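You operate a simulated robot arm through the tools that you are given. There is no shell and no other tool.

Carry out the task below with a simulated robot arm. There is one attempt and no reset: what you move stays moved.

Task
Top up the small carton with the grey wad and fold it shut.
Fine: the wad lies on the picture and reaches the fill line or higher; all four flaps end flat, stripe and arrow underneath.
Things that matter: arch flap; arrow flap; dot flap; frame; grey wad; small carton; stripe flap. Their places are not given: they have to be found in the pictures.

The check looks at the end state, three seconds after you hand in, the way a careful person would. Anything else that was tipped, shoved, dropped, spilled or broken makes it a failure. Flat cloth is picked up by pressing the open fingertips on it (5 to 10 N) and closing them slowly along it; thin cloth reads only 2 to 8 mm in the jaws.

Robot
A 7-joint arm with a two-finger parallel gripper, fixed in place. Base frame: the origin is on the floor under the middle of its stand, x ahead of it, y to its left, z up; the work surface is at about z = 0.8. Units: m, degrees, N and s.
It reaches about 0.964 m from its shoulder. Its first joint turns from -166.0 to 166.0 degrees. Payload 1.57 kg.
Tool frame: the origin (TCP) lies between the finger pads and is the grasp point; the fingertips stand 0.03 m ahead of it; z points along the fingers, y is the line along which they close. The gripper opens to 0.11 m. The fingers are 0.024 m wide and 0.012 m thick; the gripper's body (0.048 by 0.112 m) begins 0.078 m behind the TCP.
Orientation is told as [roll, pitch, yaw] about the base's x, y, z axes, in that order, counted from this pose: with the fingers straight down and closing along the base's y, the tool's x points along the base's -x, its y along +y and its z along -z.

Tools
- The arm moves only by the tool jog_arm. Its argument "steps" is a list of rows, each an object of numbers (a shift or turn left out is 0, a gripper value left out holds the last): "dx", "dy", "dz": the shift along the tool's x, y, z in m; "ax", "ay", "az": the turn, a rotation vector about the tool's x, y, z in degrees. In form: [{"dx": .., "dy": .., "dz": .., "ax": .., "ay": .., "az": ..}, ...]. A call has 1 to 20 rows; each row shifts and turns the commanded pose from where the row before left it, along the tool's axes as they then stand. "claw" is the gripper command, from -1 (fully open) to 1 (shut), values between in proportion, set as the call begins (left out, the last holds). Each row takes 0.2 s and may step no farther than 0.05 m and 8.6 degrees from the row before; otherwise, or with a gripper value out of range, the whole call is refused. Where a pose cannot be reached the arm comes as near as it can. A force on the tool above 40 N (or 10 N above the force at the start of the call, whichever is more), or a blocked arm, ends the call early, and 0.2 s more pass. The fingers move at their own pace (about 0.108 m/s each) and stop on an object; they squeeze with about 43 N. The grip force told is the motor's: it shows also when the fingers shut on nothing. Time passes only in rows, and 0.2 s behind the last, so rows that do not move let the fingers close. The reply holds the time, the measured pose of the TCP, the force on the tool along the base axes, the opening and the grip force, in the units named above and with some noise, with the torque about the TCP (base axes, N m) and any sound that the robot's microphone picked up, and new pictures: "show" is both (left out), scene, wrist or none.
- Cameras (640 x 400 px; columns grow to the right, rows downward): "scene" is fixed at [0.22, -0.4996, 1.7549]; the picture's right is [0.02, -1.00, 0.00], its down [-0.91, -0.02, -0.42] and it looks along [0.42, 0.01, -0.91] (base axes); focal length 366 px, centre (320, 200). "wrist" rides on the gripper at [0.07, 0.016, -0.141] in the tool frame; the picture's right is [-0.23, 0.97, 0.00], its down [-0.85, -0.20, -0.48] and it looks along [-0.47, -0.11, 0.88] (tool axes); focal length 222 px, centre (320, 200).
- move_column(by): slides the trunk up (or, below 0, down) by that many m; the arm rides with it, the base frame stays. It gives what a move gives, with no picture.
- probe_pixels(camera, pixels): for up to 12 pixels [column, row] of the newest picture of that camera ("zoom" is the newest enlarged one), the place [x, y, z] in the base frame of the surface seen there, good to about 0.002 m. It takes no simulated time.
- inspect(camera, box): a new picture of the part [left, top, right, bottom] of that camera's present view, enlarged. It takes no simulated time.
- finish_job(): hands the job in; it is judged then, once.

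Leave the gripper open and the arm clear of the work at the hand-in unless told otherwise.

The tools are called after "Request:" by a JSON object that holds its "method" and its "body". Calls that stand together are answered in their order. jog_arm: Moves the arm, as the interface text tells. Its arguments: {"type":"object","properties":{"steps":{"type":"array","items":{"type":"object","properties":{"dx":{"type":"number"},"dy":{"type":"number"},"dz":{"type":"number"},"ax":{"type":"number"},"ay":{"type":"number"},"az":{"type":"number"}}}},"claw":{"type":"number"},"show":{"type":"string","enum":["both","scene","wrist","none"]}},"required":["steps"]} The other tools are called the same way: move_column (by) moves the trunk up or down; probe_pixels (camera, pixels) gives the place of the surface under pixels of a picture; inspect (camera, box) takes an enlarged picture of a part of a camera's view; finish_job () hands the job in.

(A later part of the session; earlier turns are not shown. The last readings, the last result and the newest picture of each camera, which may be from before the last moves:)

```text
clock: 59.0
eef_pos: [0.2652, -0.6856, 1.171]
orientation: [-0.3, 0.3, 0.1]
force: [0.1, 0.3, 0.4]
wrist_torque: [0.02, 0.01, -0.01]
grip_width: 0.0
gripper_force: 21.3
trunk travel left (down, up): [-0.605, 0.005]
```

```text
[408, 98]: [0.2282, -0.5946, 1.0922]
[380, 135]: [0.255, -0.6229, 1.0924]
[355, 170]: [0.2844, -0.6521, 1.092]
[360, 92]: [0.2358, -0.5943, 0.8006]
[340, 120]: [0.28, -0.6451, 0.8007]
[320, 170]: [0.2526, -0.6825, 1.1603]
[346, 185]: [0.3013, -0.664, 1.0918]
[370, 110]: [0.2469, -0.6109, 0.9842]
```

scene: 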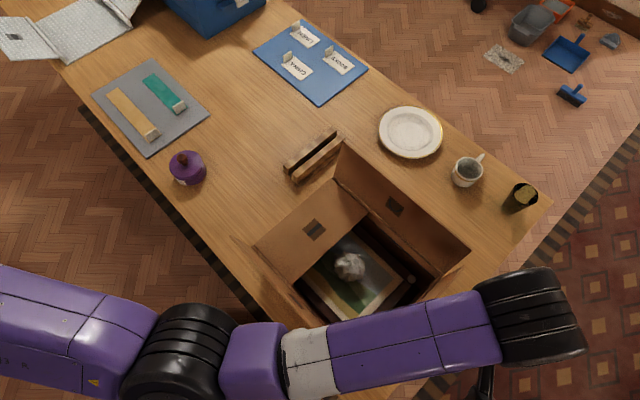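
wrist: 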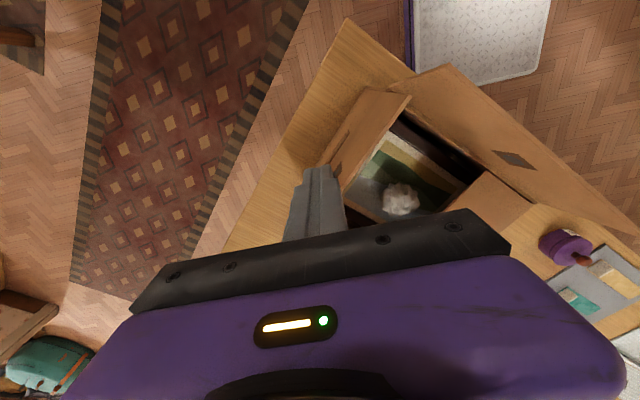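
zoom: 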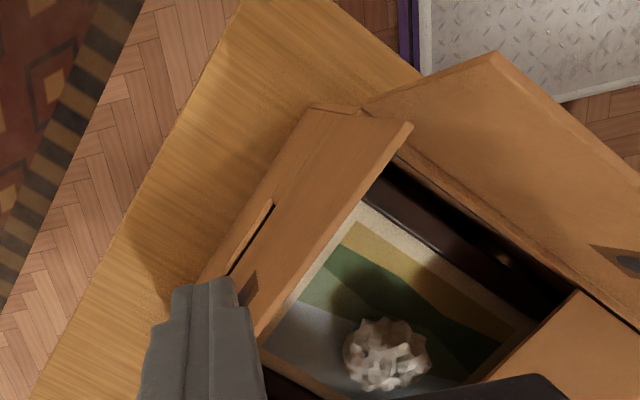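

The flap's tip is at l≈0.176, z 1.092, and the finger face is 2.5 cm outside it. I'll lower 8 cm.

Request:
{"method": "jog_arm", "body": {"steps": [{"dz": 0.02}, {"dz": 0.02}, {"dz": 0.02}, {"dz": 0.02}, {}]}}

```text
clock: 60.2
eef_pos: [0.2634, -0.685, 1.0907]
orientation: [-0.4, 0.3, 0.0]
force: [0.9, -1.5, -0.6]
wrist_torque: [-0.03, -0.03, 0.01]
grip_width: 0.0
gripper_force: 21.2
trunk travel left (down, up): [-0.605, 0.005]
```

scene: 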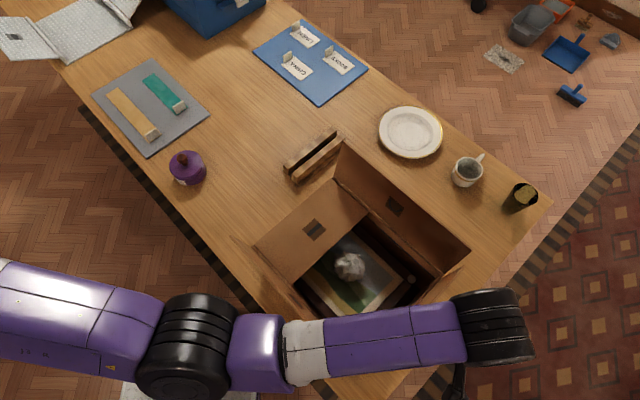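
wrist: 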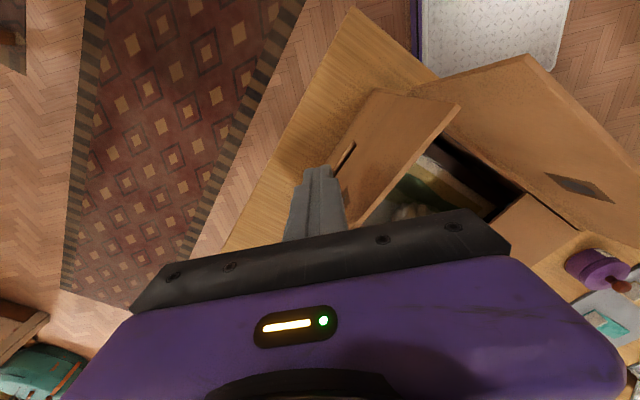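

Clear so far. I'll push inward 4.3 cm horizontally, then follow the same arc as with the stripe flap to about 45°.

Request:
{"method": "jog_arm", "body": {"steps": [{"dx": -0.00765, "dy": 0.0075}, {"dx": -0.00765, "dy": 0.0075}, {"dx": -0.00765, "dy": 0.0075}, {"dx": -0.00765, "dy": 0.0075}, {"dx": -0.0123, "dy": 0.0121, "dz": 0.0024}, {"dx": -0.0105, "dy": 0.01029, "dz": 0.0051}, {"dx": -0.00972, "dy": 0.00952, "dz": 0.0075}, {"dx": -0.00857, "dy": 0.0084, "dz": 0.0098}, {}]}}

```text
clock: 62.2
eef_pos: [0.3337, -0.6144, 1.0643]
orientation: [-0.3, 0.4, 0.1]
force: [-0.4, 0.4, 0.9]
wrist_torque: [0.01, -0.03, 0.02]
grip_width: 0.0
gripper_force: 21.2
trunk travel left (down, up): [-0.605, 0.005]
```

scene: 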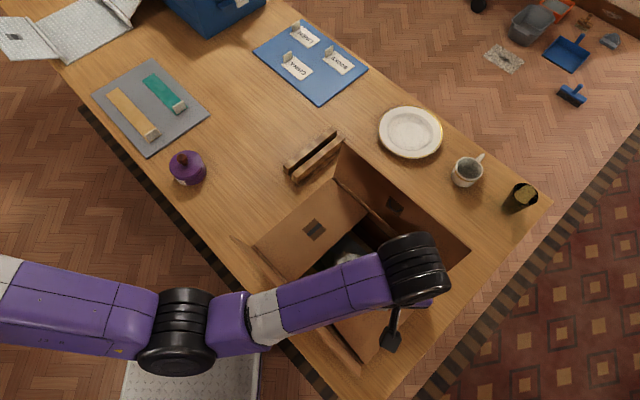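
wrist: 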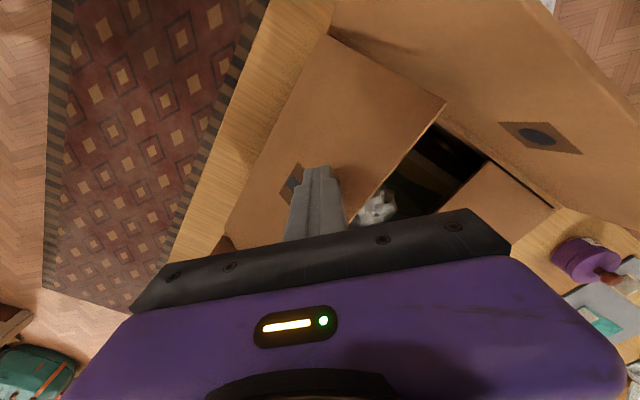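

The arrow flap follows at about 45°. Before going lower I'll check the forearm's height above the dot flap.

Request:
{"method": "probe_pixels", "body": {"camera": "scene", "pixels": [[180, 330], [230, 320], [265, 315], [300, 305], [340, 290], [370, 280], [180, 360], [265, 340], [300, 325], [335, 312], [235, 237], [275, 290]]}}

```text
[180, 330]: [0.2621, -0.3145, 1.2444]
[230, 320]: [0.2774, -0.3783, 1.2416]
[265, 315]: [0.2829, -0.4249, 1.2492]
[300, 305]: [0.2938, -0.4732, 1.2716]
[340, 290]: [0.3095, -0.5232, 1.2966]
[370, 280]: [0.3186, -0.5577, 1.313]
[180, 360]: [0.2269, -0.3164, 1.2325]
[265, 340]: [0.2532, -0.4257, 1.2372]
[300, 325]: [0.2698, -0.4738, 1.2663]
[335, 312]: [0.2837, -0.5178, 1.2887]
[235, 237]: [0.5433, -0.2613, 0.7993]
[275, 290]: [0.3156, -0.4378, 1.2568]
```

The forearm's underside is about 1.19 over the dot flap, which is enough room. I'll finish the arc and press to level.

Request:
{"method": "jog_arm", "body": {"steps": [{"dx": -0.00729, "dy": 0.00714, "dz": 0.0117}, {"dx": -0.00572, "dy": 0.0056, "dz": 0.0133}, {"dx": -0.004, "dy": 0.00392, "dz": 0.0145}, {"dx": -0.00207, "dy": 0.00203, "dz": 0.0152}, {"dz": 0.004}, {"dz": 0.004}, {}]}}

```text
clock: 63.8
eef_pos: [0.3538, -0.5966, 1.0021]
orientation: [-0.3, 0.4, 0.1]
force: [0.0, 0.3, 0.2]
wrist_torque: [-0.01, -0.05, -0.01]
grip_width: 0.0
gripper_force: 21.2
trunk travel left (down, up): [-0.605, 0.005]
```

scene: 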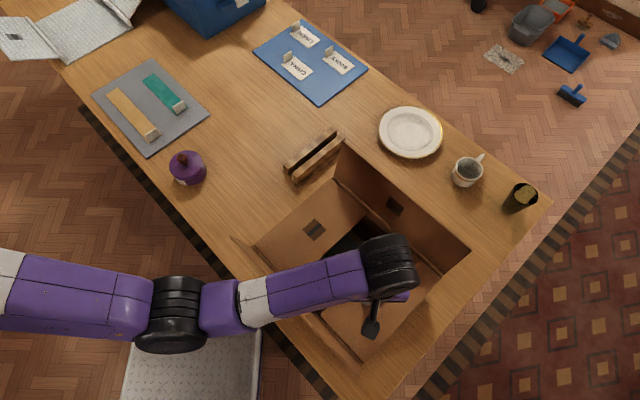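
wrist: 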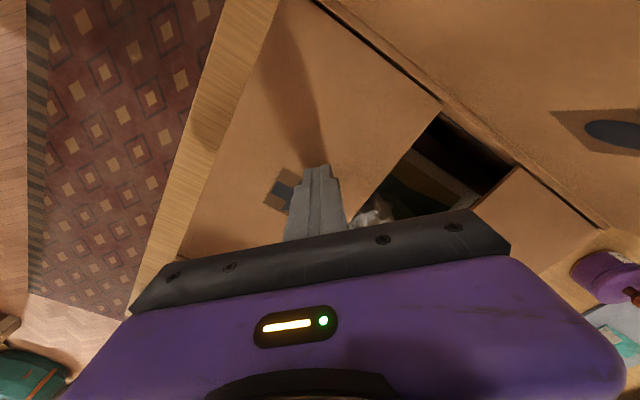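

The arrow flap looks down. I'll probe its level.

Request:
{"method": "probe_pixels", "body": {"camera": "wrist", "pixels": [[330, 80], [230, 200], [400, 130], [300, 60], [360, 190], [250, 120], [435, 115], [345, 215], [520, 220], [540, 200]]}}

Request:
{"method": "probe_pixels", "body": {"camera": "scene", "pixels": [[400, 330], [350, 340], [375, 350], [330, 310], [290, 265], [310, 240], [425, 300]]}}

```text
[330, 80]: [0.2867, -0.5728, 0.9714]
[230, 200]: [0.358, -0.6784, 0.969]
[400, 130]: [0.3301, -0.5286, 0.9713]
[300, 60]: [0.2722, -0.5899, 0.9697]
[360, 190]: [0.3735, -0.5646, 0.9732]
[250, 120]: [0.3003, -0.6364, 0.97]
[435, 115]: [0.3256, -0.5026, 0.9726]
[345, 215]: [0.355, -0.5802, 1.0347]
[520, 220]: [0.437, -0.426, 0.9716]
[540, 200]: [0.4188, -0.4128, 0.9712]
```

```text
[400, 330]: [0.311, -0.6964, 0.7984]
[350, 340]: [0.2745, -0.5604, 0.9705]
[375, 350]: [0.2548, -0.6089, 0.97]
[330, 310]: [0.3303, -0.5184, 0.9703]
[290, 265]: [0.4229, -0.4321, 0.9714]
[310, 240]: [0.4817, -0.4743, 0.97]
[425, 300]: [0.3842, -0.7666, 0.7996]
```

Both the stripe and arrow flaps are level at 0.970-0.973. I'll lift straight up and check that the arrow flap stays down.

Request:
{"method": "jog_arm", "body": {"steps": [{"dz": -0.01}, {"dz": -0.03}, {"dz": -0.04}, {"dz": -0.045}, {"dz": -0.045}, {"dz": -0.045}, {"dz": -0.045}, {}]}}

Request:
{"method": "probe_pixels", "body": {"camera": "wrist", "pixels": [[300, 120], [240, 140], [380, 100], [320, 60], [420, 150]]}}

```text
clock: 65.6
eef_pos: [0.3554, -0.5923, 1.2606]
orientation: [-0.3, 0.3, 0.0]
force: [-0.8, 0.4, 0.3]
wrist_torque: [0.0, -0.01, 0.03]
grip_width: 0.0
gripper_force: 20.4
trunk travel left (down, up): [-0.605, 0.005]
```

scene: 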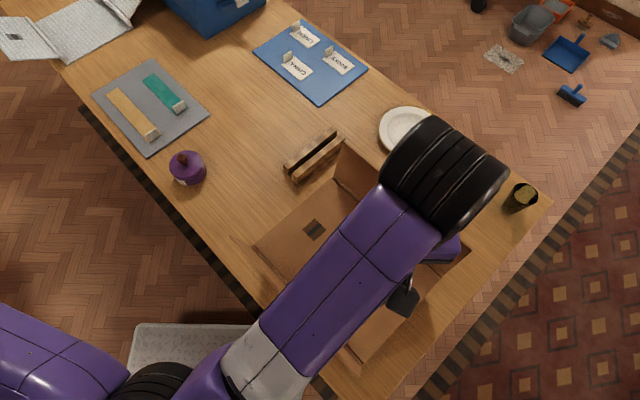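
wrist: 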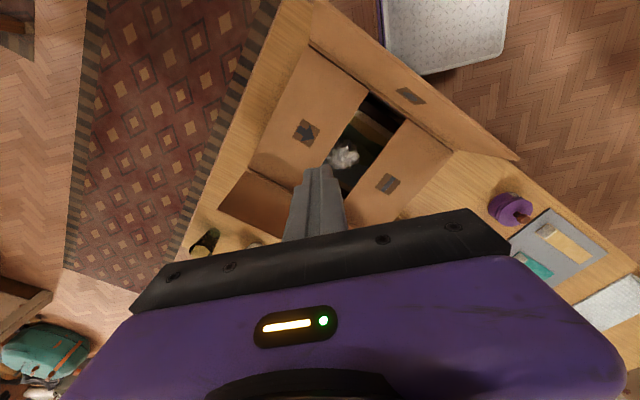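

```text
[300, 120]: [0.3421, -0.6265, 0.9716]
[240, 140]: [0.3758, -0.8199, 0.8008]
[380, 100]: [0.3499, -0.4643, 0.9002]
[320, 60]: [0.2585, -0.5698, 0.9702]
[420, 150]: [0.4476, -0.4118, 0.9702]
```

Stripe and arrow both lie flat. The arch flap's far side is near the reach limit, so I'll tilt the hand 18° with the fingers pointing outward. Then I'll move above a point outside the arch flap at hand height 1.26.

Request:
{"method": "jog_arm", "body": {"steps": [{"ax": 4.287, "ay": -4.198}, {"ax": 4.287, "ay": -4.198}, {"ax": 4.287, "ay": -4.198}, {"dx": -0.0364, "dy": -0.01246, "dz": 0.01117}, {"dx": -0.0364, "dy": -0.01246, "dz": 0.01117}, {"dx": -0.0364, "dy": -0.01246, "dz": 0.01117}, {"dx": -0.0364, "dy": -0.01246, "dz": 0.01117}, {"dx": -0.0364, "dy": -0.01246, "dz": 0.01117}, {"dx": -0.0364, "dy": -0.01246, "dz": 0.01117}, {}]}}

```text
clock: 67.8
eef_pos: [0.5798, -0.6778, 1.261]
orientation: [-13.4, -12.1, 1.8]
force: [-0.2, -0.6, -0.4]
wrist_torque: [-0.02, 0.0, 0.0]
grip_width: 0.0
gripper_force: 21.4
trunk travel left (down, up): [-0.605, 0.005]
```

scene: 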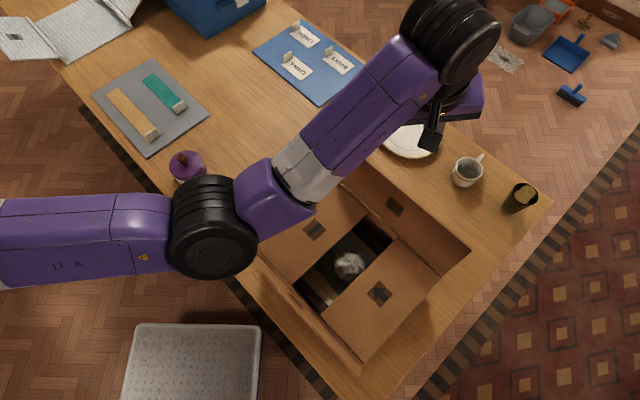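
wrist: 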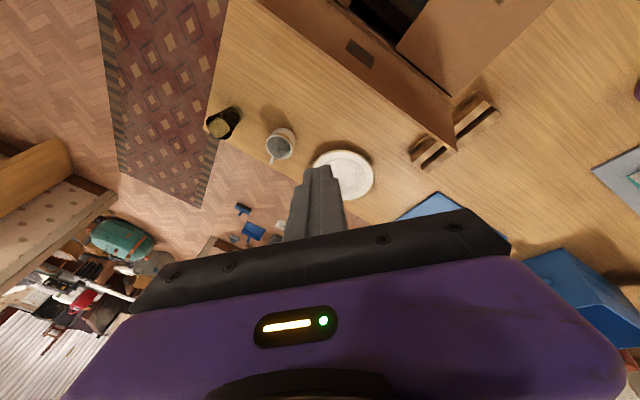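

The hand is outside the arch flap. I'll check where the arch flap's top edge is now.

Request:
{"method": "probe_pixels", "body": {"camera": "scene", "pixels": [[394, 205], [467, 249], [450, 235], [420, 215], [400, 198], [380, 185], [370, 182], [345, 265], [235, 240], [300, 310], [365, 365], [340, 350]]}}

Request:
{"method": "probe_pixels", "body": {"camera": "wrist", "pixels": [[360, 52], [420, 100], [440, 130], [452, 143], [330, 30], [300, 10], [320, 175]]}}

Request:
{"method": "inspect", "body": {"camera": "scene", "box": [230, 170, 480, 380]}}

```text
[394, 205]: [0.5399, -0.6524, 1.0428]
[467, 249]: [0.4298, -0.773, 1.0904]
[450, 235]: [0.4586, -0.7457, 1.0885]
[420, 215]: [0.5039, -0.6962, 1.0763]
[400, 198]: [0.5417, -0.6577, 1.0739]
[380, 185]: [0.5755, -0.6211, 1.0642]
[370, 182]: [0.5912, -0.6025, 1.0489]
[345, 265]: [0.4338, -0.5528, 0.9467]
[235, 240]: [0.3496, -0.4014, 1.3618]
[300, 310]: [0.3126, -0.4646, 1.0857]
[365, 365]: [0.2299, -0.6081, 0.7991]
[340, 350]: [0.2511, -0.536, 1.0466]
```

```text
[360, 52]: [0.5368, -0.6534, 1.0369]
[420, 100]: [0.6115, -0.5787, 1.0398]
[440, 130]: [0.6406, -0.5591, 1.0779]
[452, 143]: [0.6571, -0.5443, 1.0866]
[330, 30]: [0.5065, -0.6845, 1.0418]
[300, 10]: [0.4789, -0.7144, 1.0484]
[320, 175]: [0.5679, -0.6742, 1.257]
```

```text
1.90 times, centred on (355, 275) of scene
```

zoom: 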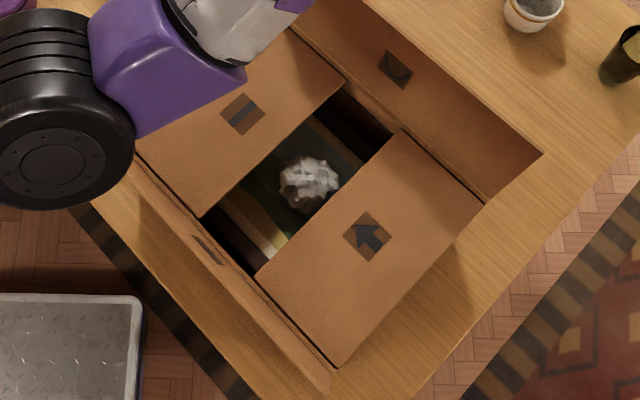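

The arch flap's tip is at s≈-0.15, z 1.09, and my fingers are about 3 cm outside it. I'll go down vertically 17.7 cm in the tilted posture.

Request:
{"method": "jog_arm", "body": {"steps": [{"dx": 0.00765, "dy": 0.00782, "dz": 0.03367}, {"dx": 0.00765, "dy": 0.00782, "dz": 0.03367}, {"dx": 0.00765, "dy": 0.00782, "dz": 0.03367}, {"dx": 0.00765, "dy": 0.00782, "dz": 0.03367}, {"dx": 0.00765, "dy": 0.00782, "dz": 0.03367}, {}]}}

```text
clock: 69.2
eef_pos: [0.5784, -0.6767, 1.0831]
orientation: [-13.4, -12.1, 1.6]
force: [-1.0, 0.8, 0.4]
wrist_torque: [0.03, 0.0, -0.04]
grip_width: 0.0
gripper_force: 21.3
trunk travel left (down, up): [-0.605, 0.005]
```

scene: 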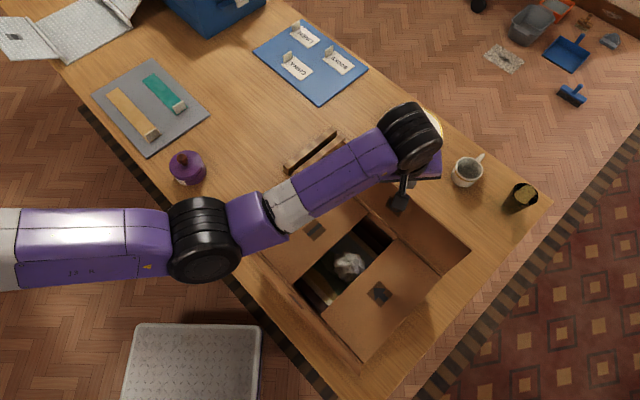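
wrist: 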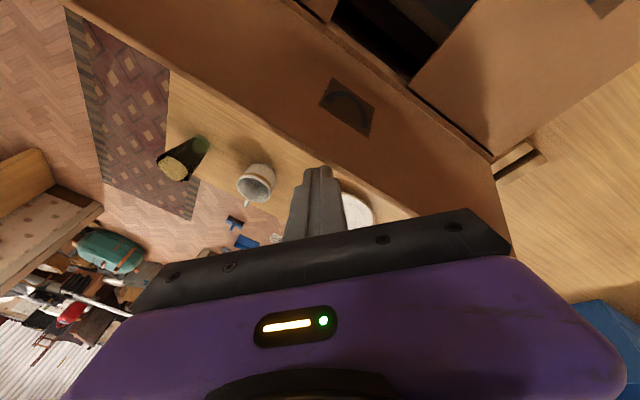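

Clear. I'll push inward 5.75 cm horizontally and then along the arc to about 40°.

Request:
{"method": "jog_arm", "body": {"steps": [{"dx": 0.00765, "dy": 0.00781, "dz": -0.00355}, {"dx": 0.00765, "dy": 0.00781, "dz": -0.00355}, {"dx": 0.00765, "dy": 0.00781, "dz": -0.00355}, {"dx": 0.00765, "dy": 0.00781, "dz": -0.00355}, {"dx": 0.00765, "dy": 0.00781, "dz": -0.00355}, {"dx": 0.00987, "dy": 0.01007, "dz": -0.00321}, {"dx": 0.01012, "dy": 0.01033, "dz": -0.00081}, {"dx": 0.01004, "dy": 0.01025, "dz": 0.00175}, {"dx": 0.00971, "dy": 0.00992, "dz": 0.00421}, {}]}}

```text
clock: 71.4
eef_pos: [0.5017, -0.5982, 1.0642]
orientation: [-13.4, -12.1, 1.6]
force: [0.3, -0.2, 0.0]
wrist_torque: [-0.03, 0.05, -0.02]
grip_width: 0.0001
gripper_force: 21.1
trunk travel left (down, up): [-0.605, 0.005]
```

scene: 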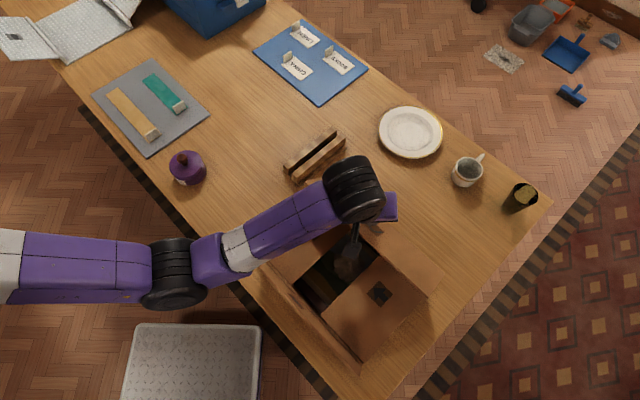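
wrist: 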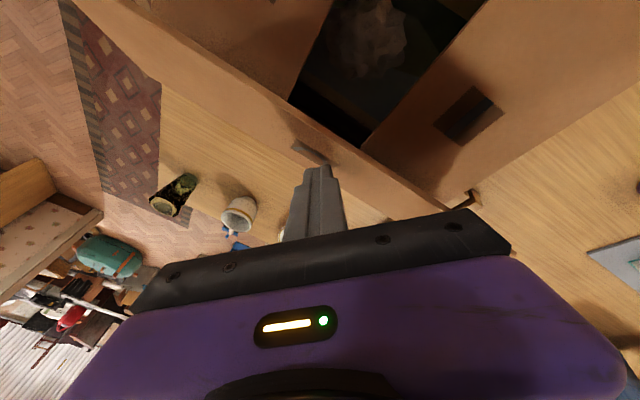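

The arch flap is coming over, and the force is near zero. I'll check the forearm and elbow heights over the dot flap corner before lowering further.

Request:
{"method": "probe_pixels", "body": {"camera": "scene", "pixels": [[170, 265], [210, 255], [240, 245], [270, 230], [300, 215], [330, 205], [170, 290], [240, 262], [265, 250], [270, 285], [300, 240], [345, 330]]}}

```text
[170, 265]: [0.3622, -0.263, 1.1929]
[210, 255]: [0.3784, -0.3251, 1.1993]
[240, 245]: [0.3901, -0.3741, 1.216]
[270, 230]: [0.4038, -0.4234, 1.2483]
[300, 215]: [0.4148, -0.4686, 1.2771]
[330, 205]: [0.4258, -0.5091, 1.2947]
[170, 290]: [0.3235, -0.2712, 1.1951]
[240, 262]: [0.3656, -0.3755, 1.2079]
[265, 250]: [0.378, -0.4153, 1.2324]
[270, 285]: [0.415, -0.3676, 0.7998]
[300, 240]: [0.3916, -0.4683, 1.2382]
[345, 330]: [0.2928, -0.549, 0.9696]
```

The forearm's underside is about 1.14 where it crosses the dot flap (tip 1.09), and that would get tight. Standing the hand back upright about its fingertip moves the wrist outward and lifts the forearm, so I'll do that now.

Request:
{"method": "jog_arm", "body": {"steps": [{"ax": -4.287, "ay": 4.198, "dx": -0.0021, "dy": -0.0021, "dz": 0.0005}, {"ax": -4.287, "ay": 4.198, "dx": -0.0021, "dy": -0.0021, "dz": 0.0003}, {"ax": -4.287, "ay": 4.198, "dx": -0.0021, "dy": -0.0021}, {}]}}

Request:
{"method": "probe_pixels", "body": {"camera": "scene", "pixels": [[170, 260], [210, 250], [240, 240], [270, 225], [300, 210], [330, 200], [240, 258], [265, 245], [300, 230]]}}

```text
clock: 72.4
eef_pos: [0.508, -0.6051, 1.0656]
orientation: [-0.1, 0.5, 0.1]
force: [0.7, -0.1, 0.2]
wrist_torque: [0.03, -0.03, 0.01]
grip_width: 0.0
gripper_force: 21.6
trunk travel left (down, up): [-0.605, 0.005]
```

scene: 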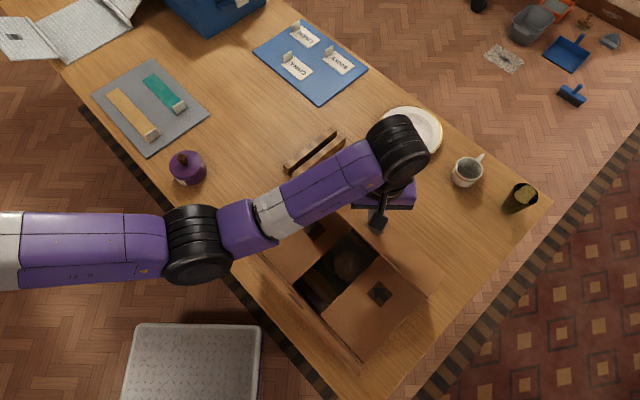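
wrist: 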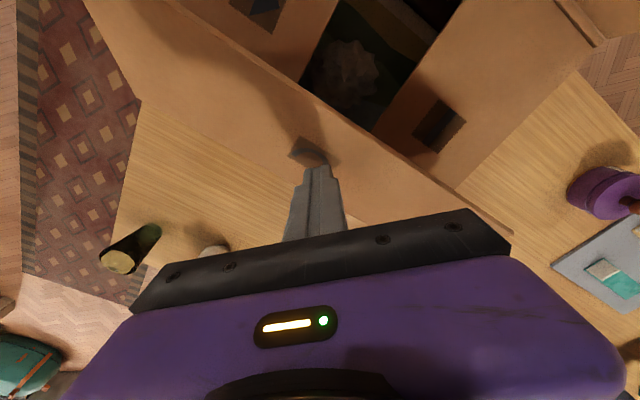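

```text
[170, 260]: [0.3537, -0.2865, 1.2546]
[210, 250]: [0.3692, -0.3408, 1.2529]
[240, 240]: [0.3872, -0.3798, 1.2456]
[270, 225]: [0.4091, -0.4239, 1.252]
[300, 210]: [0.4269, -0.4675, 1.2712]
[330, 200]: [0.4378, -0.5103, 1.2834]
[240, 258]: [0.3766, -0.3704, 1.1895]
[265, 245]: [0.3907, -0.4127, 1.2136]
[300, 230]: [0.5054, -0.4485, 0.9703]
```

The forearm is now 3.5 cm higher over the dot flap. I'll continue the arch flap's arc down to nearly flat, ending with the fingertips at about z 0.978.

Request:
{"method": "jog_arm", "body": {"steps": [{"dx": 0.00714, "dy": 0.00729, "dz": 0.0102}, {"dx": 0.00581, "dy": 0.00593, "dz": 0.0119}, {"dx": 0.00427, "dy": 0.00436, "dz": 0.0131}, {"dx": 0.00259, "dy": 0.00264, "dz": 0.014}, {"dx": 0.0008, "dy": 0.0008, "dz": 0.0086}, {}]}}

Request:
{"method": "probe_pixels", "body": {"camera": "scene", "pixels": [[210, 255], [240, 245], [270, 235], [300, 220], [400, 260], [420, 280], [390, 270], [430, 270], [370, 250], [345, 240], [245, 250]]}}

```text
clock: 73.8
eef_pos: [0.4867, -0.5843, 1.0081]
orientation: [-0.3, 0.4, 0.1]
force: [0.0, 0.8, 0.0]
wrist_torque: [-0.01, 0.02, 0.03]
grip_width: 0.0
gripper_force: 21.5
trunk travel left (down, up): [-0.605, 0.005]
```

scene: 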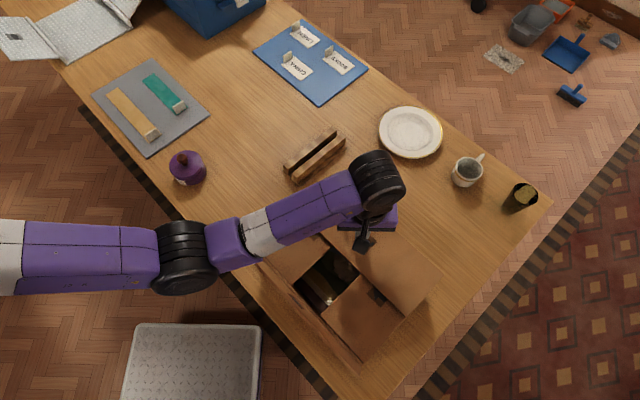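
wrist: 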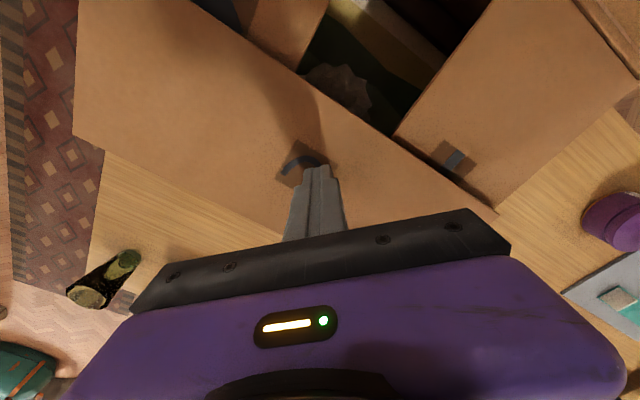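

```text
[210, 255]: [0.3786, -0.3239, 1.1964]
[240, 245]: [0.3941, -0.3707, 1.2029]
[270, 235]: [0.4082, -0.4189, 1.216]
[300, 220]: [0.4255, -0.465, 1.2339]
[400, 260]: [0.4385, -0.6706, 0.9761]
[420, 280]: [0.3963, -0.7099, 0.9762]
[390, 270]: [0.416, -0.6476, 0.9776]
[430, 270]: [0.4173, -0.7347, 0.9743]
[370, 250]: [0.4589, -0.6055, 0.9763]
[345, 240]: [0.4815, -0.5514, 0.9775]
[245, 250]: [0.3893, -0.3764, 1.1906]
```

The arch flap reads 0.974-0.978, almost level on top of the other two. I'll press a few millimetres more and watch the force.

Request:
{"method": "jog_arm", "body": {"steps": [{"dz": 0.002}, {"dz": 0.002}, {"dz": 0.001}, {}], "show": "scene"}}

Request:
{"method": "probe_pixels", "body": {"camera": "scene", "pixels": [[400, 260], [420, 280], [390, 270], [430, 270], [370, 250], [345, 240], [380, 300], [340, 235]]}}

```text
clock: 74.8
eef_pos: [0.4868, -0.5836, 1.0052]
orientation: [-0.4, 0.3, 0.1]
force: [-4.2, 9.7, 21.4]
wrist_torque: [0.26, -0.11, 0.12]
grip_width: 0.0
gripper_force: 21.5
trunk travel left (down, up): [-0.605, 0.005]
```

scene: 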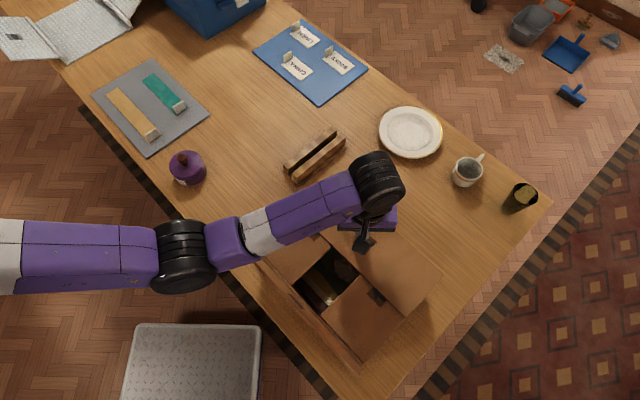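

```text
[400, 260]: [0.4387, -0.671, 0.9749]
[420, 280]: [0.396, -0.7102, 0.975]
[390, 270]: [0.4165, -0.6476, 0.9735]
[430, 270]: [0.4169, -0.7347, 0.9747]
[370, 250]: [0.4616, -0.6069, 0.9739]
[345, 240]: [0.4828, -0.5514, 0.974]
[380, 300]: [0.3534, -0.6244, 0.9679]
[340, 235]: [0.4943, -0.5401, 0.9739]
```

The arch flap is level at 0.974 and resists with 21 N, so it's fully down. I'll lift straight up.

Request:
{"method": "jog_arm", "body": {"steps": [{"dz": -0.008}, {"dz": -0.03}, {"dz": -0.04}, {"dz": -0.045}, {"dz": -0.045}, {"dz": -0.045}, {"dz": -0.045}, {}]}}

Request:
{"method": "inspect", "body": {"camera": "scene", "box": [230, 170, 480, 380]}}

```text
clock: 76.6
eef_pos: [0.4879, -0.5801, 1.2619]
orientation: [-0.3, 0.4, 0.0]
force: [-0.3, -0.4, -0.4]
wrist_torque: [0.02, -0.02, -0.01]
grip_width: 0.0001
gripper_force: 21.2
trunk travel left (down, up): [-0.605, 0.005]
```

scene: 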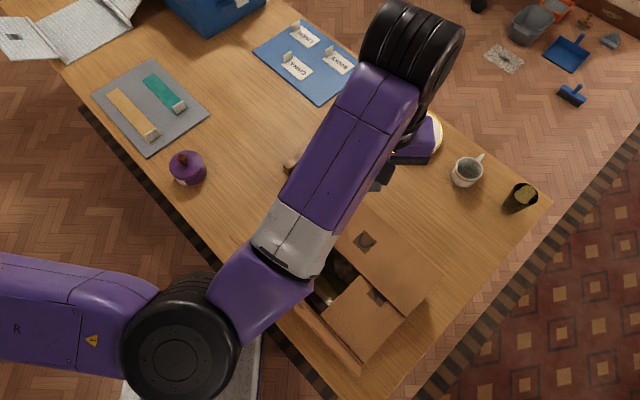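
wrist: 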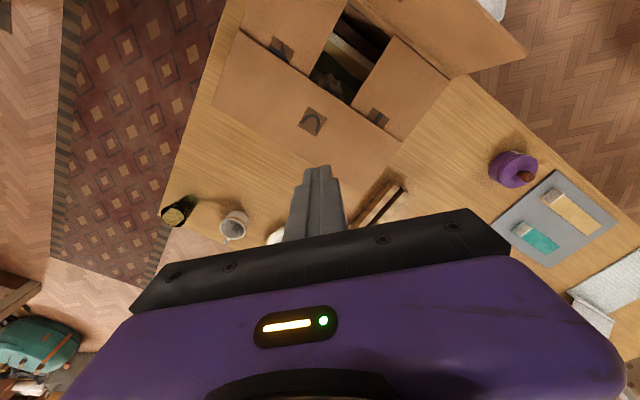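

```text
1.90 times, centred on (355, 275) of scene
```

zoom: 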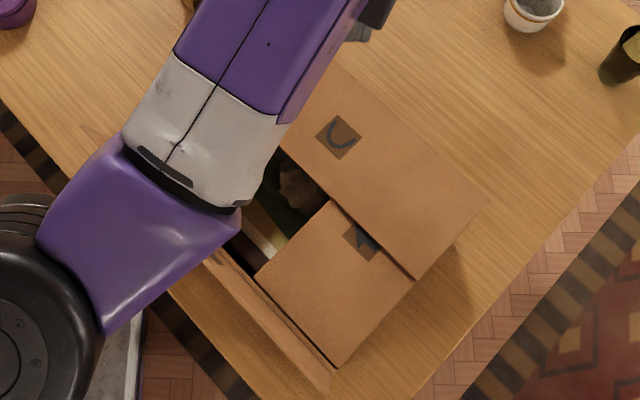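

The arch flap stays flat. Last is the dot flap: I'll move toward it at hand height 1.26 and tilt the hand 18° the other way, fingers outward, so the arm doesn't have to fold too tightly.

Request:
{"method": "jog_arm", "body": {"steps": [{"dx": 0.03628, "dy": 0.02046}, {"dx": 0.03628, "dy": 0.02046}, {"dx": 0.03628, "dy": 0.02046}, {"ax": -4.287, "ay": 4.198}, {"ax": -4.287, "ay": 4.198}, {"ax": -4.287, "ay": 4.198}, {}]}}

```text
clock: 78.2
eef_pos: [0.3799, -0.5208, 1.2608]
orientation: [12.9, 12.9, 1.4]
force: [0.1, -0.7, 0.1]
wrist_torque: [0.01, 0.02, 0.0]
grip_width: 0.0003
gripper_force: 21.4
trunk travel left (down, up): [-0.605, 0.005]
```

scene: 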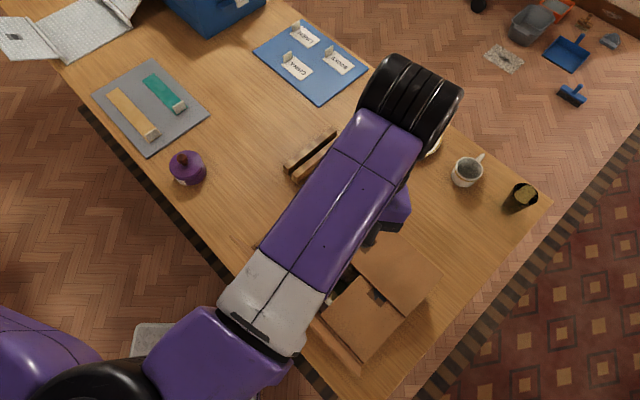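
wrist: 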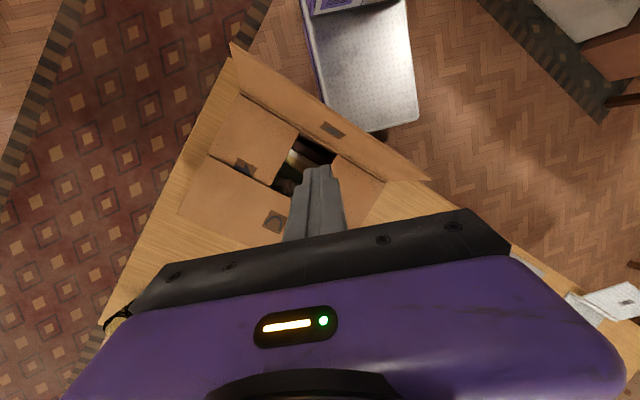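

The elbow is swinging toward the near side. I'll probe its height before continuing.

Request:
{"method": "probe_pixels", "body": {"camera": "scene", "pixels": [[20, 360], [100, 380], [170, 370], [220, 350], [270, 300], [310, 250], [350, 190], [390, 130], [270, 370], [235, 390], [300, 330], [355, 360]]}}

```text
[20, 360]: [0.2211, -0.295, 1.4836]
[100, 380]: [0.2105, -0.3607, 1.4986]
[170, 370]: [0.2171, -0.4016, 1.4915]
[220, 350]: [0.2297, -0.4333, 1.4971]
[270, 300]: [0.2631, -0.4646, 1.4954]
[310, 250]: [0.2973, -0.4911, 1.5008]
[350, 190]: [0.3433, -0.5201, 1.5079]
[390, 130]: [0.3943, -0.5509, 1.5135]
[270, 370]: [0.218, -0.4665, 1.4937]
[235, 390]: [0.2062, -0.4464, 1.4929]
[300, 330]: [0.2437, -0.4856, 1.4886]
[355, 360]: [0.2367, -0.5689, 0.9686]
```

The elbow is high (1.50), so there's plenty of room. I'll move on to the point outside the dot flap at the same height.

Request:
{"method": "jog_arm", "body": {"steps": [{"dx": 0.0278, "dy": 0.01624, "dz": 0.01009}, {"dx": 0.0278, "dy": 0.01624, "dz": 0.01009}, {"dx": 0.0278, "dy": 0.01624, "dz": 0.01009}, {"dx": 0.0278, "dy": 0.01624, "dz": 0.01009}, {}]}}

```text
clock: 79.4
eef_pos: [0.2657, -0.4509, 1.2612]
orientation: [12.7, 12.9, 1.4]
force: [-0.5, -0.2, -0.3]
wrist_torque: [0.01, -0.03, -0.05]
grip_width: 0.0002
gripper_force: 21.9
trunk travel left (down, up): [-0.605, 0.005]
```

scene: 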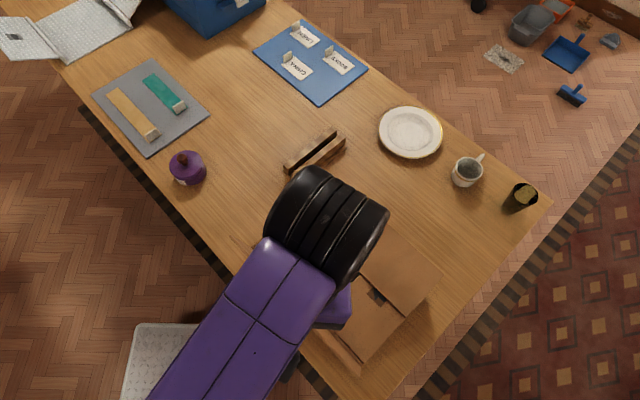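
wrist: 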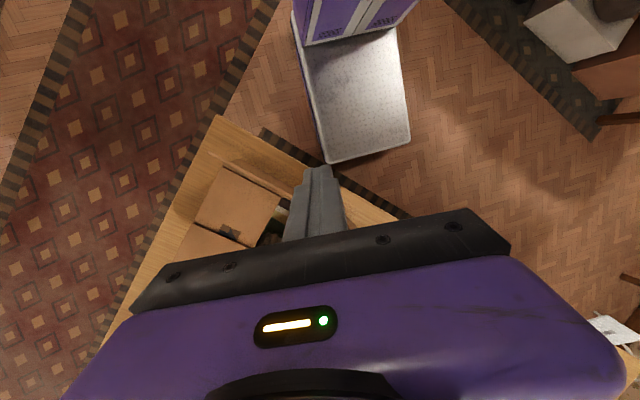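

I'm at s≈0.195 outside the dot flap. I'll locate its top edge in the wrist view before lowering.

Request:
{"method": "inspect", "body": {"camera": "wrist", "box": [180, 100, 440, 260]}}

Request:
{"method": "probe_pixels", "body": {"camera": "wrist", "pixels": [[213, 155], [240, 168], [270, 183], [295, 196], [350, 215], [230, 168], [260, 185], [365, 190]]}}

```text
2.46 times, centred on (310, 180) of wrist
```

zoom: 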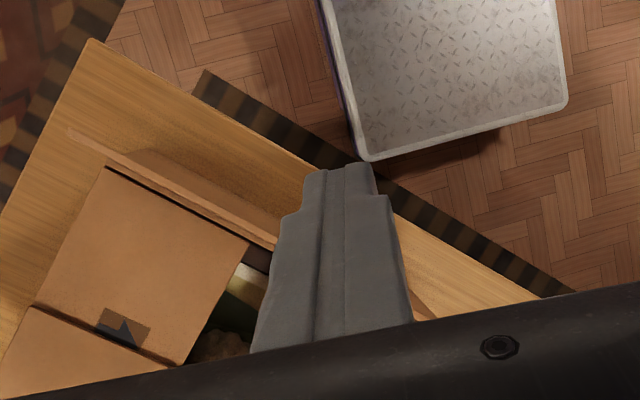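

```text
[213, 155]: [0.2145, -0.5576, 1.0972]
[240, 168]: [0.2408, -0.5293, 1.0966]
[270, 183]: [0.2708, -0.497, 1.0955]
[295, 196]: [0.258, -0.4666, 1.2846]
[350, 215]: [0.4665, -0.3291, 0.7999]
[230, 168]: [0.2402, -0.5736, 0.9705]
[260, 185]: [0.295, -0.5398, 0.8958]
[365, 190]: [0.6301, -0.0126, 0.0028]
```

The dot flap's tip is at s≈0.158, z 1.096, and the finger face will be 2 cm outside it. I'll lower 17.8 cm.

Request:
{"method": "jog_arm", "body": {"steps": [{"dx": -0.0077, "dy": -0.00786, "dz": 0.03386}, {"dx": -0.0077, "dy": -0.00786, "dz": 0.03386}, {"dx": -0.0077, "dy": -0.00786, "dz": 0.03386}, {"dx": -0.0077, "dy": -0.00786, "dz": 0.03386}, {"dx": -0.0077, "dy": -0.00786, "dz": 0.03386}, {}]}}

```text
clock: 80.8
eef_pos: [0.2641, -0.4539, 1.0837]
orientation: [12.8, 12.8, 1.4]
force: [-0.9, -0.8, -0.4]
wrist_torque: [0.0, 0.0, -0.04]
grip_width: 0.0
gripper_force: 21.4
trunk travel left (down, up): [-0.605, 0.005]
```

scene: 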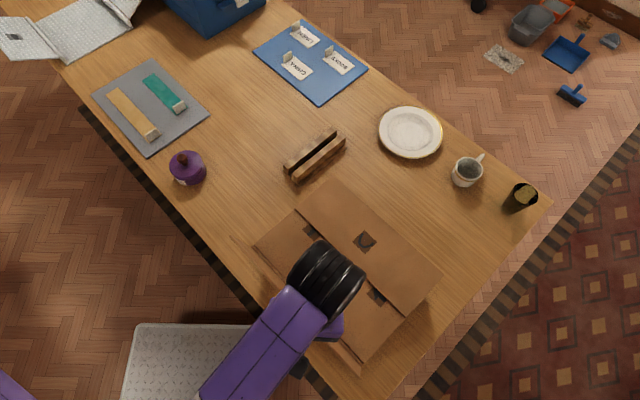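
wrist: 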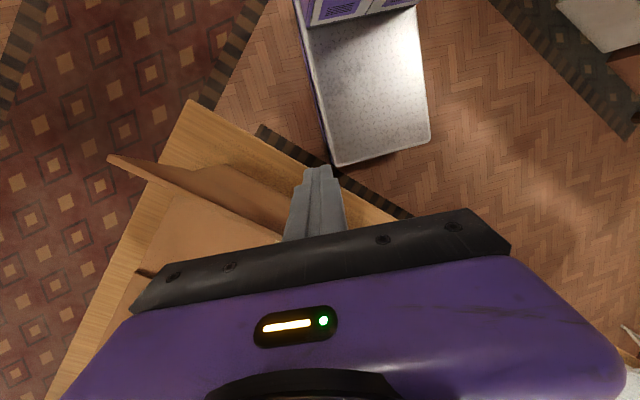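

The fingers are outside the dot flap. I'll push inward 6.6 cm horizontally and along the arc to about 40°.

Request:
{"method": "jog_arm", "body": {"steps": [{"dx": -0.00735, "dy": -0.00751, "dz": -0.00341}, {"dx": -0.00735, "dy": -0.00751, "dz": -0.00341}, {"dx": -0.00735, "dy": -0.00751, "dz": -0.00341}, {"dx": -0.00735, "dy": -0.00751, "dz": -0.00341}, {"dx": -0.00735, "dy": -0.00751, "dz": -0.00341}, {"dx": -0.00735, "dy": -0.00751, "dz": -0.00341}, {"dx": -0.00987, "dy": -0.01007, "dz": -0.00321}, {"dx": -0.01012, "dy": -0.01033, "dz": -0.00081}, {"dx": -0.01004, "dy": -0.01025, "dz": 0.00175}, {"dx": -0.00971, "dy": -0.00992, "dz": 0.00421}, {}]}}

```text
clock: 83.2
eef_pos: [0.3451, -0.5389, 1.0628]
orientation: [12.8, 13.0, 1.5]
force: [0.7, 0.6, -0.3]
wrist_torque: [-0.01, -0.01, 0.0]
grip_width: 0.0001
gripper_force: 21.0
trunk travel left (down, up): [-0.605, 0.005]
```

scene: 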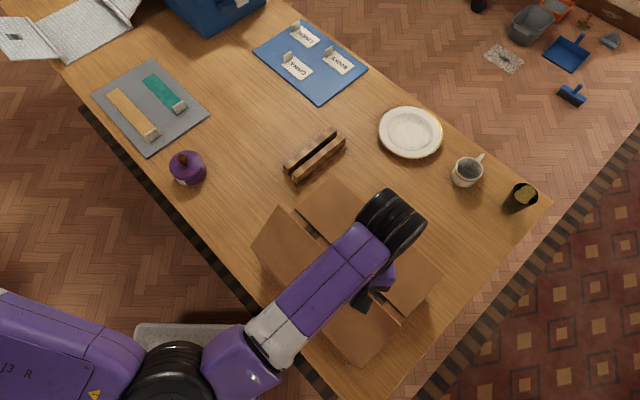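
wrist: 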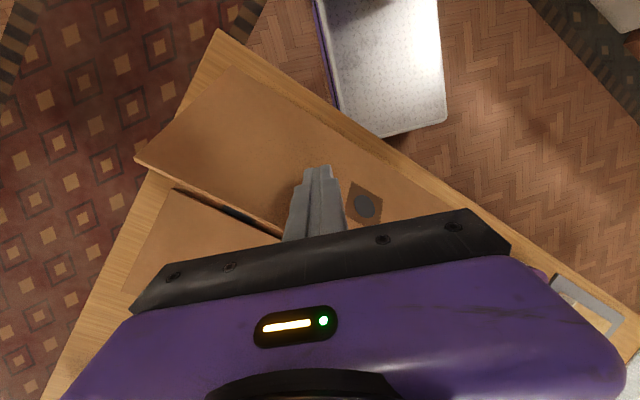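

The dot flap follows. Before pressing it down I'll check where the arch flap's free edge lies, in case the two long flaps meet in the middle.

Request:
{"method": "inspect", "body": {"camera": "scene", "box": [280, 180, 460, 370]}}

```text
2.11 times, centred on (370, 275) of scene
```

zoom: 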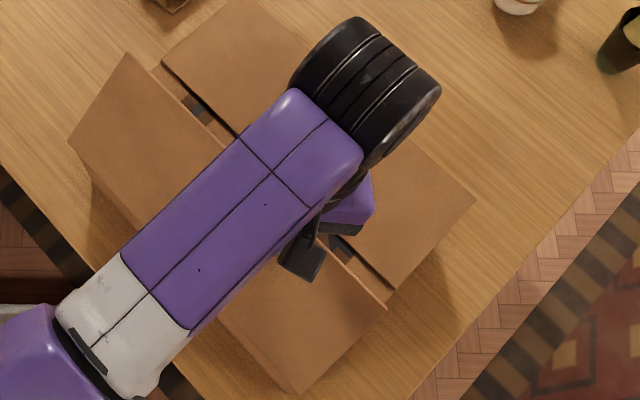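

Request:
{"method": "probe_pixels", "body": {"camera": "zoom", "pixels": [[390, 284], [384, 284], [375, 275], [382, 302], [378, 306], [365, 290], [168, 72], [128, 60], [210, 118], [200, 125], [230, 125], [350, 250]]}}

```text
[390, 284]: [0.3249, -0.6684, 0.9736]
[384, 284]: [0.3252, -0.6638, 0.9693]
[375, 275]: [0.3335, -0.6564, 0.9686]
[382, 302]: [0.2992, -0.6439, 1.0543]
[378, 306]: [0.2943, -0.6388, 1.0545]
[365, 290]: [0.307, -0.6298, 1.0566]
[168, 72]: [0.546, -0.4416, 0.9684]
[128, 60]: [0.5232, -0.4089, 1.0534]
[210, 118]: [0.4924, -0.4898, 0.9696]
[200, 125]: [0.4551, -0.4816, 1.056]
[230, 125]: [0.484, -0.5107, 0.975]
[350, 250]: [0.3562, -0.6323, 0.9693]
```

The arch flap's edge is at s≈0 and the dot flap should end near s≈0.005, so they just meet. I'll finish the arc down to fingertip z≈0.977.

Request:
{"method": "jog_arm", "body": {"steps": [{"dx": -0.00899, "dy": -0.00918, "dz": 0.00655}, {"dx": -0.0081, "dy": -0.00827, "dz": 0.00876}, {"dx": -0.00689, "dy": -0.00704, "dz": 0.01058}, {"dx": -0.00549, "dy": -0.00561, "dz": 0.01217}, {"dx": -0.0026, "dy": -0.00265, "dz": 0.00784}, {}]}}

Request:
{"method": "inspect", "body": {"camera": "scene", "box": [230, 170, 480, 380]}}

```text
clock: 84.6
eef_pos: [0.3658, -0.5591, 1.0064]
orientation: [12.7, 12.9, 1.3]
force: [-1.7, 8.7, 30.2]
wrist_torque: [0.2, 0.0, 0.01]
grip_width: 0.0
gripper_force: 21.3
trunk travel left (down, up): [-0.605, 0.005]
```

scene: 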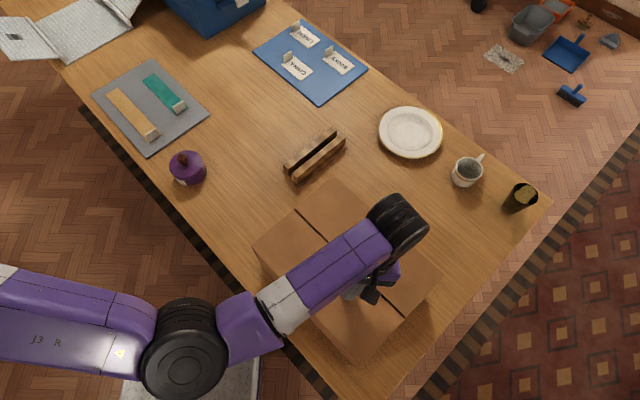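
wrist: 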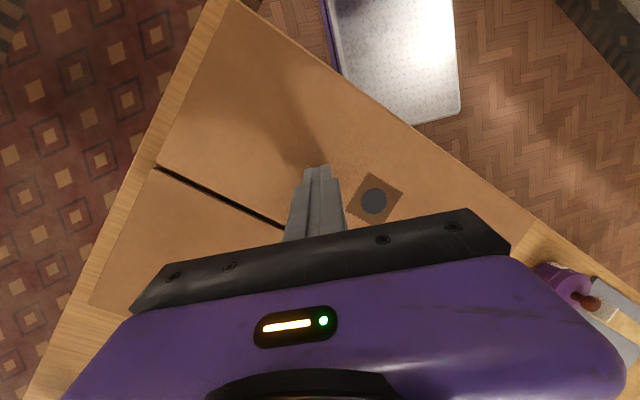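

```text
1.90 times, centred on (355, 275) of scene
```

zoom: 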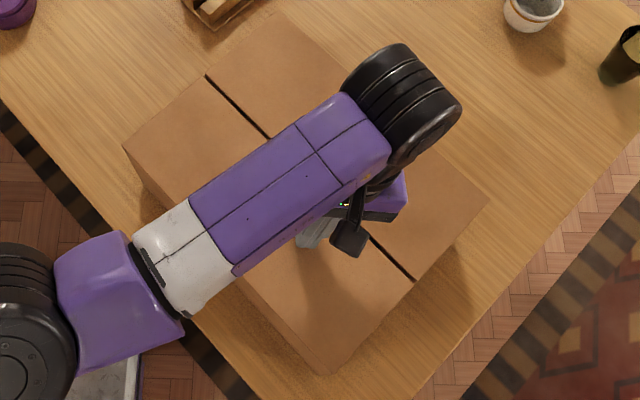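

The dot flap is flat and pushes back with 30 N, with only a narrow gap left to the arch flap. I'll lift straight up.

Request:
{"method": "jog_arm", "body": {"steps": [{"dx": 0.00173, "dy": 0.00177, "dz": -0.00761}, {"dx": 0.00649, "dy": 0.00662, "dz": -0.0285}, {"dx": 0.00865, "dy": 0.00883, "dz": -0.038}, {"dx": 0.00865, "dy": 0.00883, "dz": -0.038}, {"dx": 0.00865, "dy": 0.00883, "dz": -0.038}, {"dx": 0.00865, "dy": 0.00883, "dz": -0.038}, {"dx": 0.00865, "dy": 0.00883, "dz": -0.038}, {}]}}

```text
clock: 86.4
eef_pos: [0.3687, -0.5581, 1.2419]
orientation: [12.9, 12.9, 1.3]
force: [-0.1, -0.8, -0.2]
wrist_torque: [0.02, 0.02, -0.01]
grip_width: 0.0
gripper_force: 21.6
trunk travel left (down, up): [-0.605, 0.005]
```

scene: 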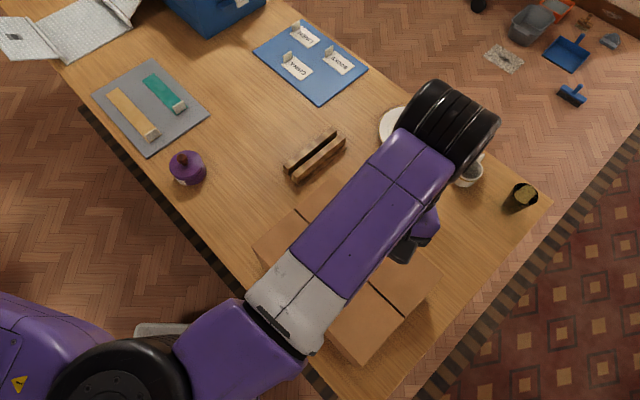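
wrist: 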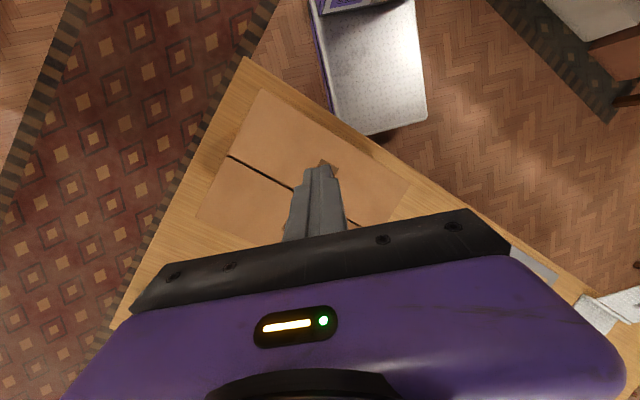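

All four flaps are folded. I'll straighten the hand, rise a bit more, move back away from the carton toward the arm's start side, and open the gripper there.

Request:
{"method": "jog_arm", "body": {"steps": [{"ax": 4.287, "ay": -4.198}, {"ax": 4.287, "ay": -4.198}, {"ax": 4.287, "ay": -4.198}, {"dz": -0.04}, {"dz": -0.04}, {"dx": -0.0117, "dy": 0.037}, {"dx": -0.0117, "dy": 0.037}, {"dx": -0.0117, "dy": 0.037}, {"dx": -0.0117, "dy": 0.037}, {"dx": -0.0117, "dy": 0.037}, {"dx": -0.0117, "dy": 0.037}, {}]}}

```text
clock: 89.0
eef_pos: [0.4416, -0.3363, 1.3235]
orientation: [-0.3, 0.5, 0.1]
force: [0.5, -0.3, 0.1]
wrist_torque: [0.0, -0.01, 0.0]
grip_width: 0.0
gripper_force: 21.6
trunk travel left (down, up): [-0.605, 0.005]
```

scene: 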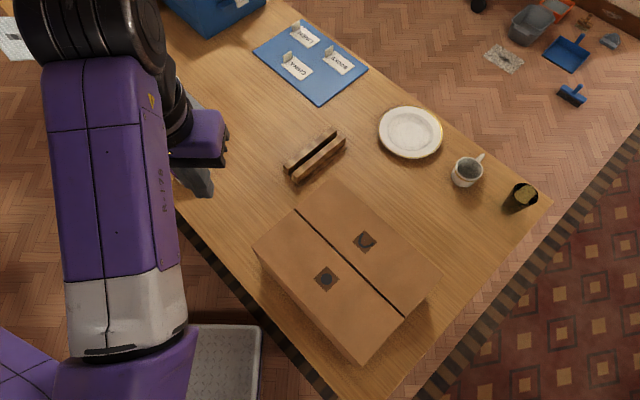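
wrist: 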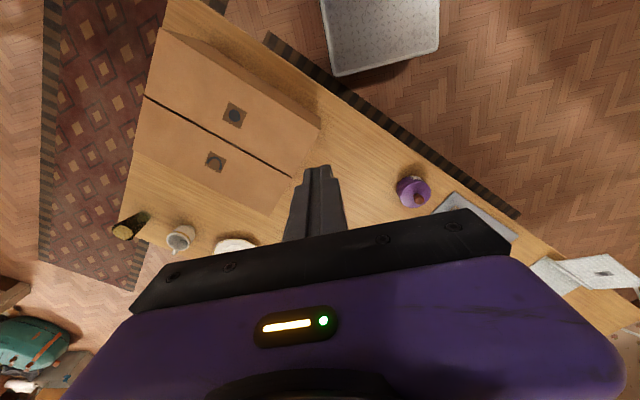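

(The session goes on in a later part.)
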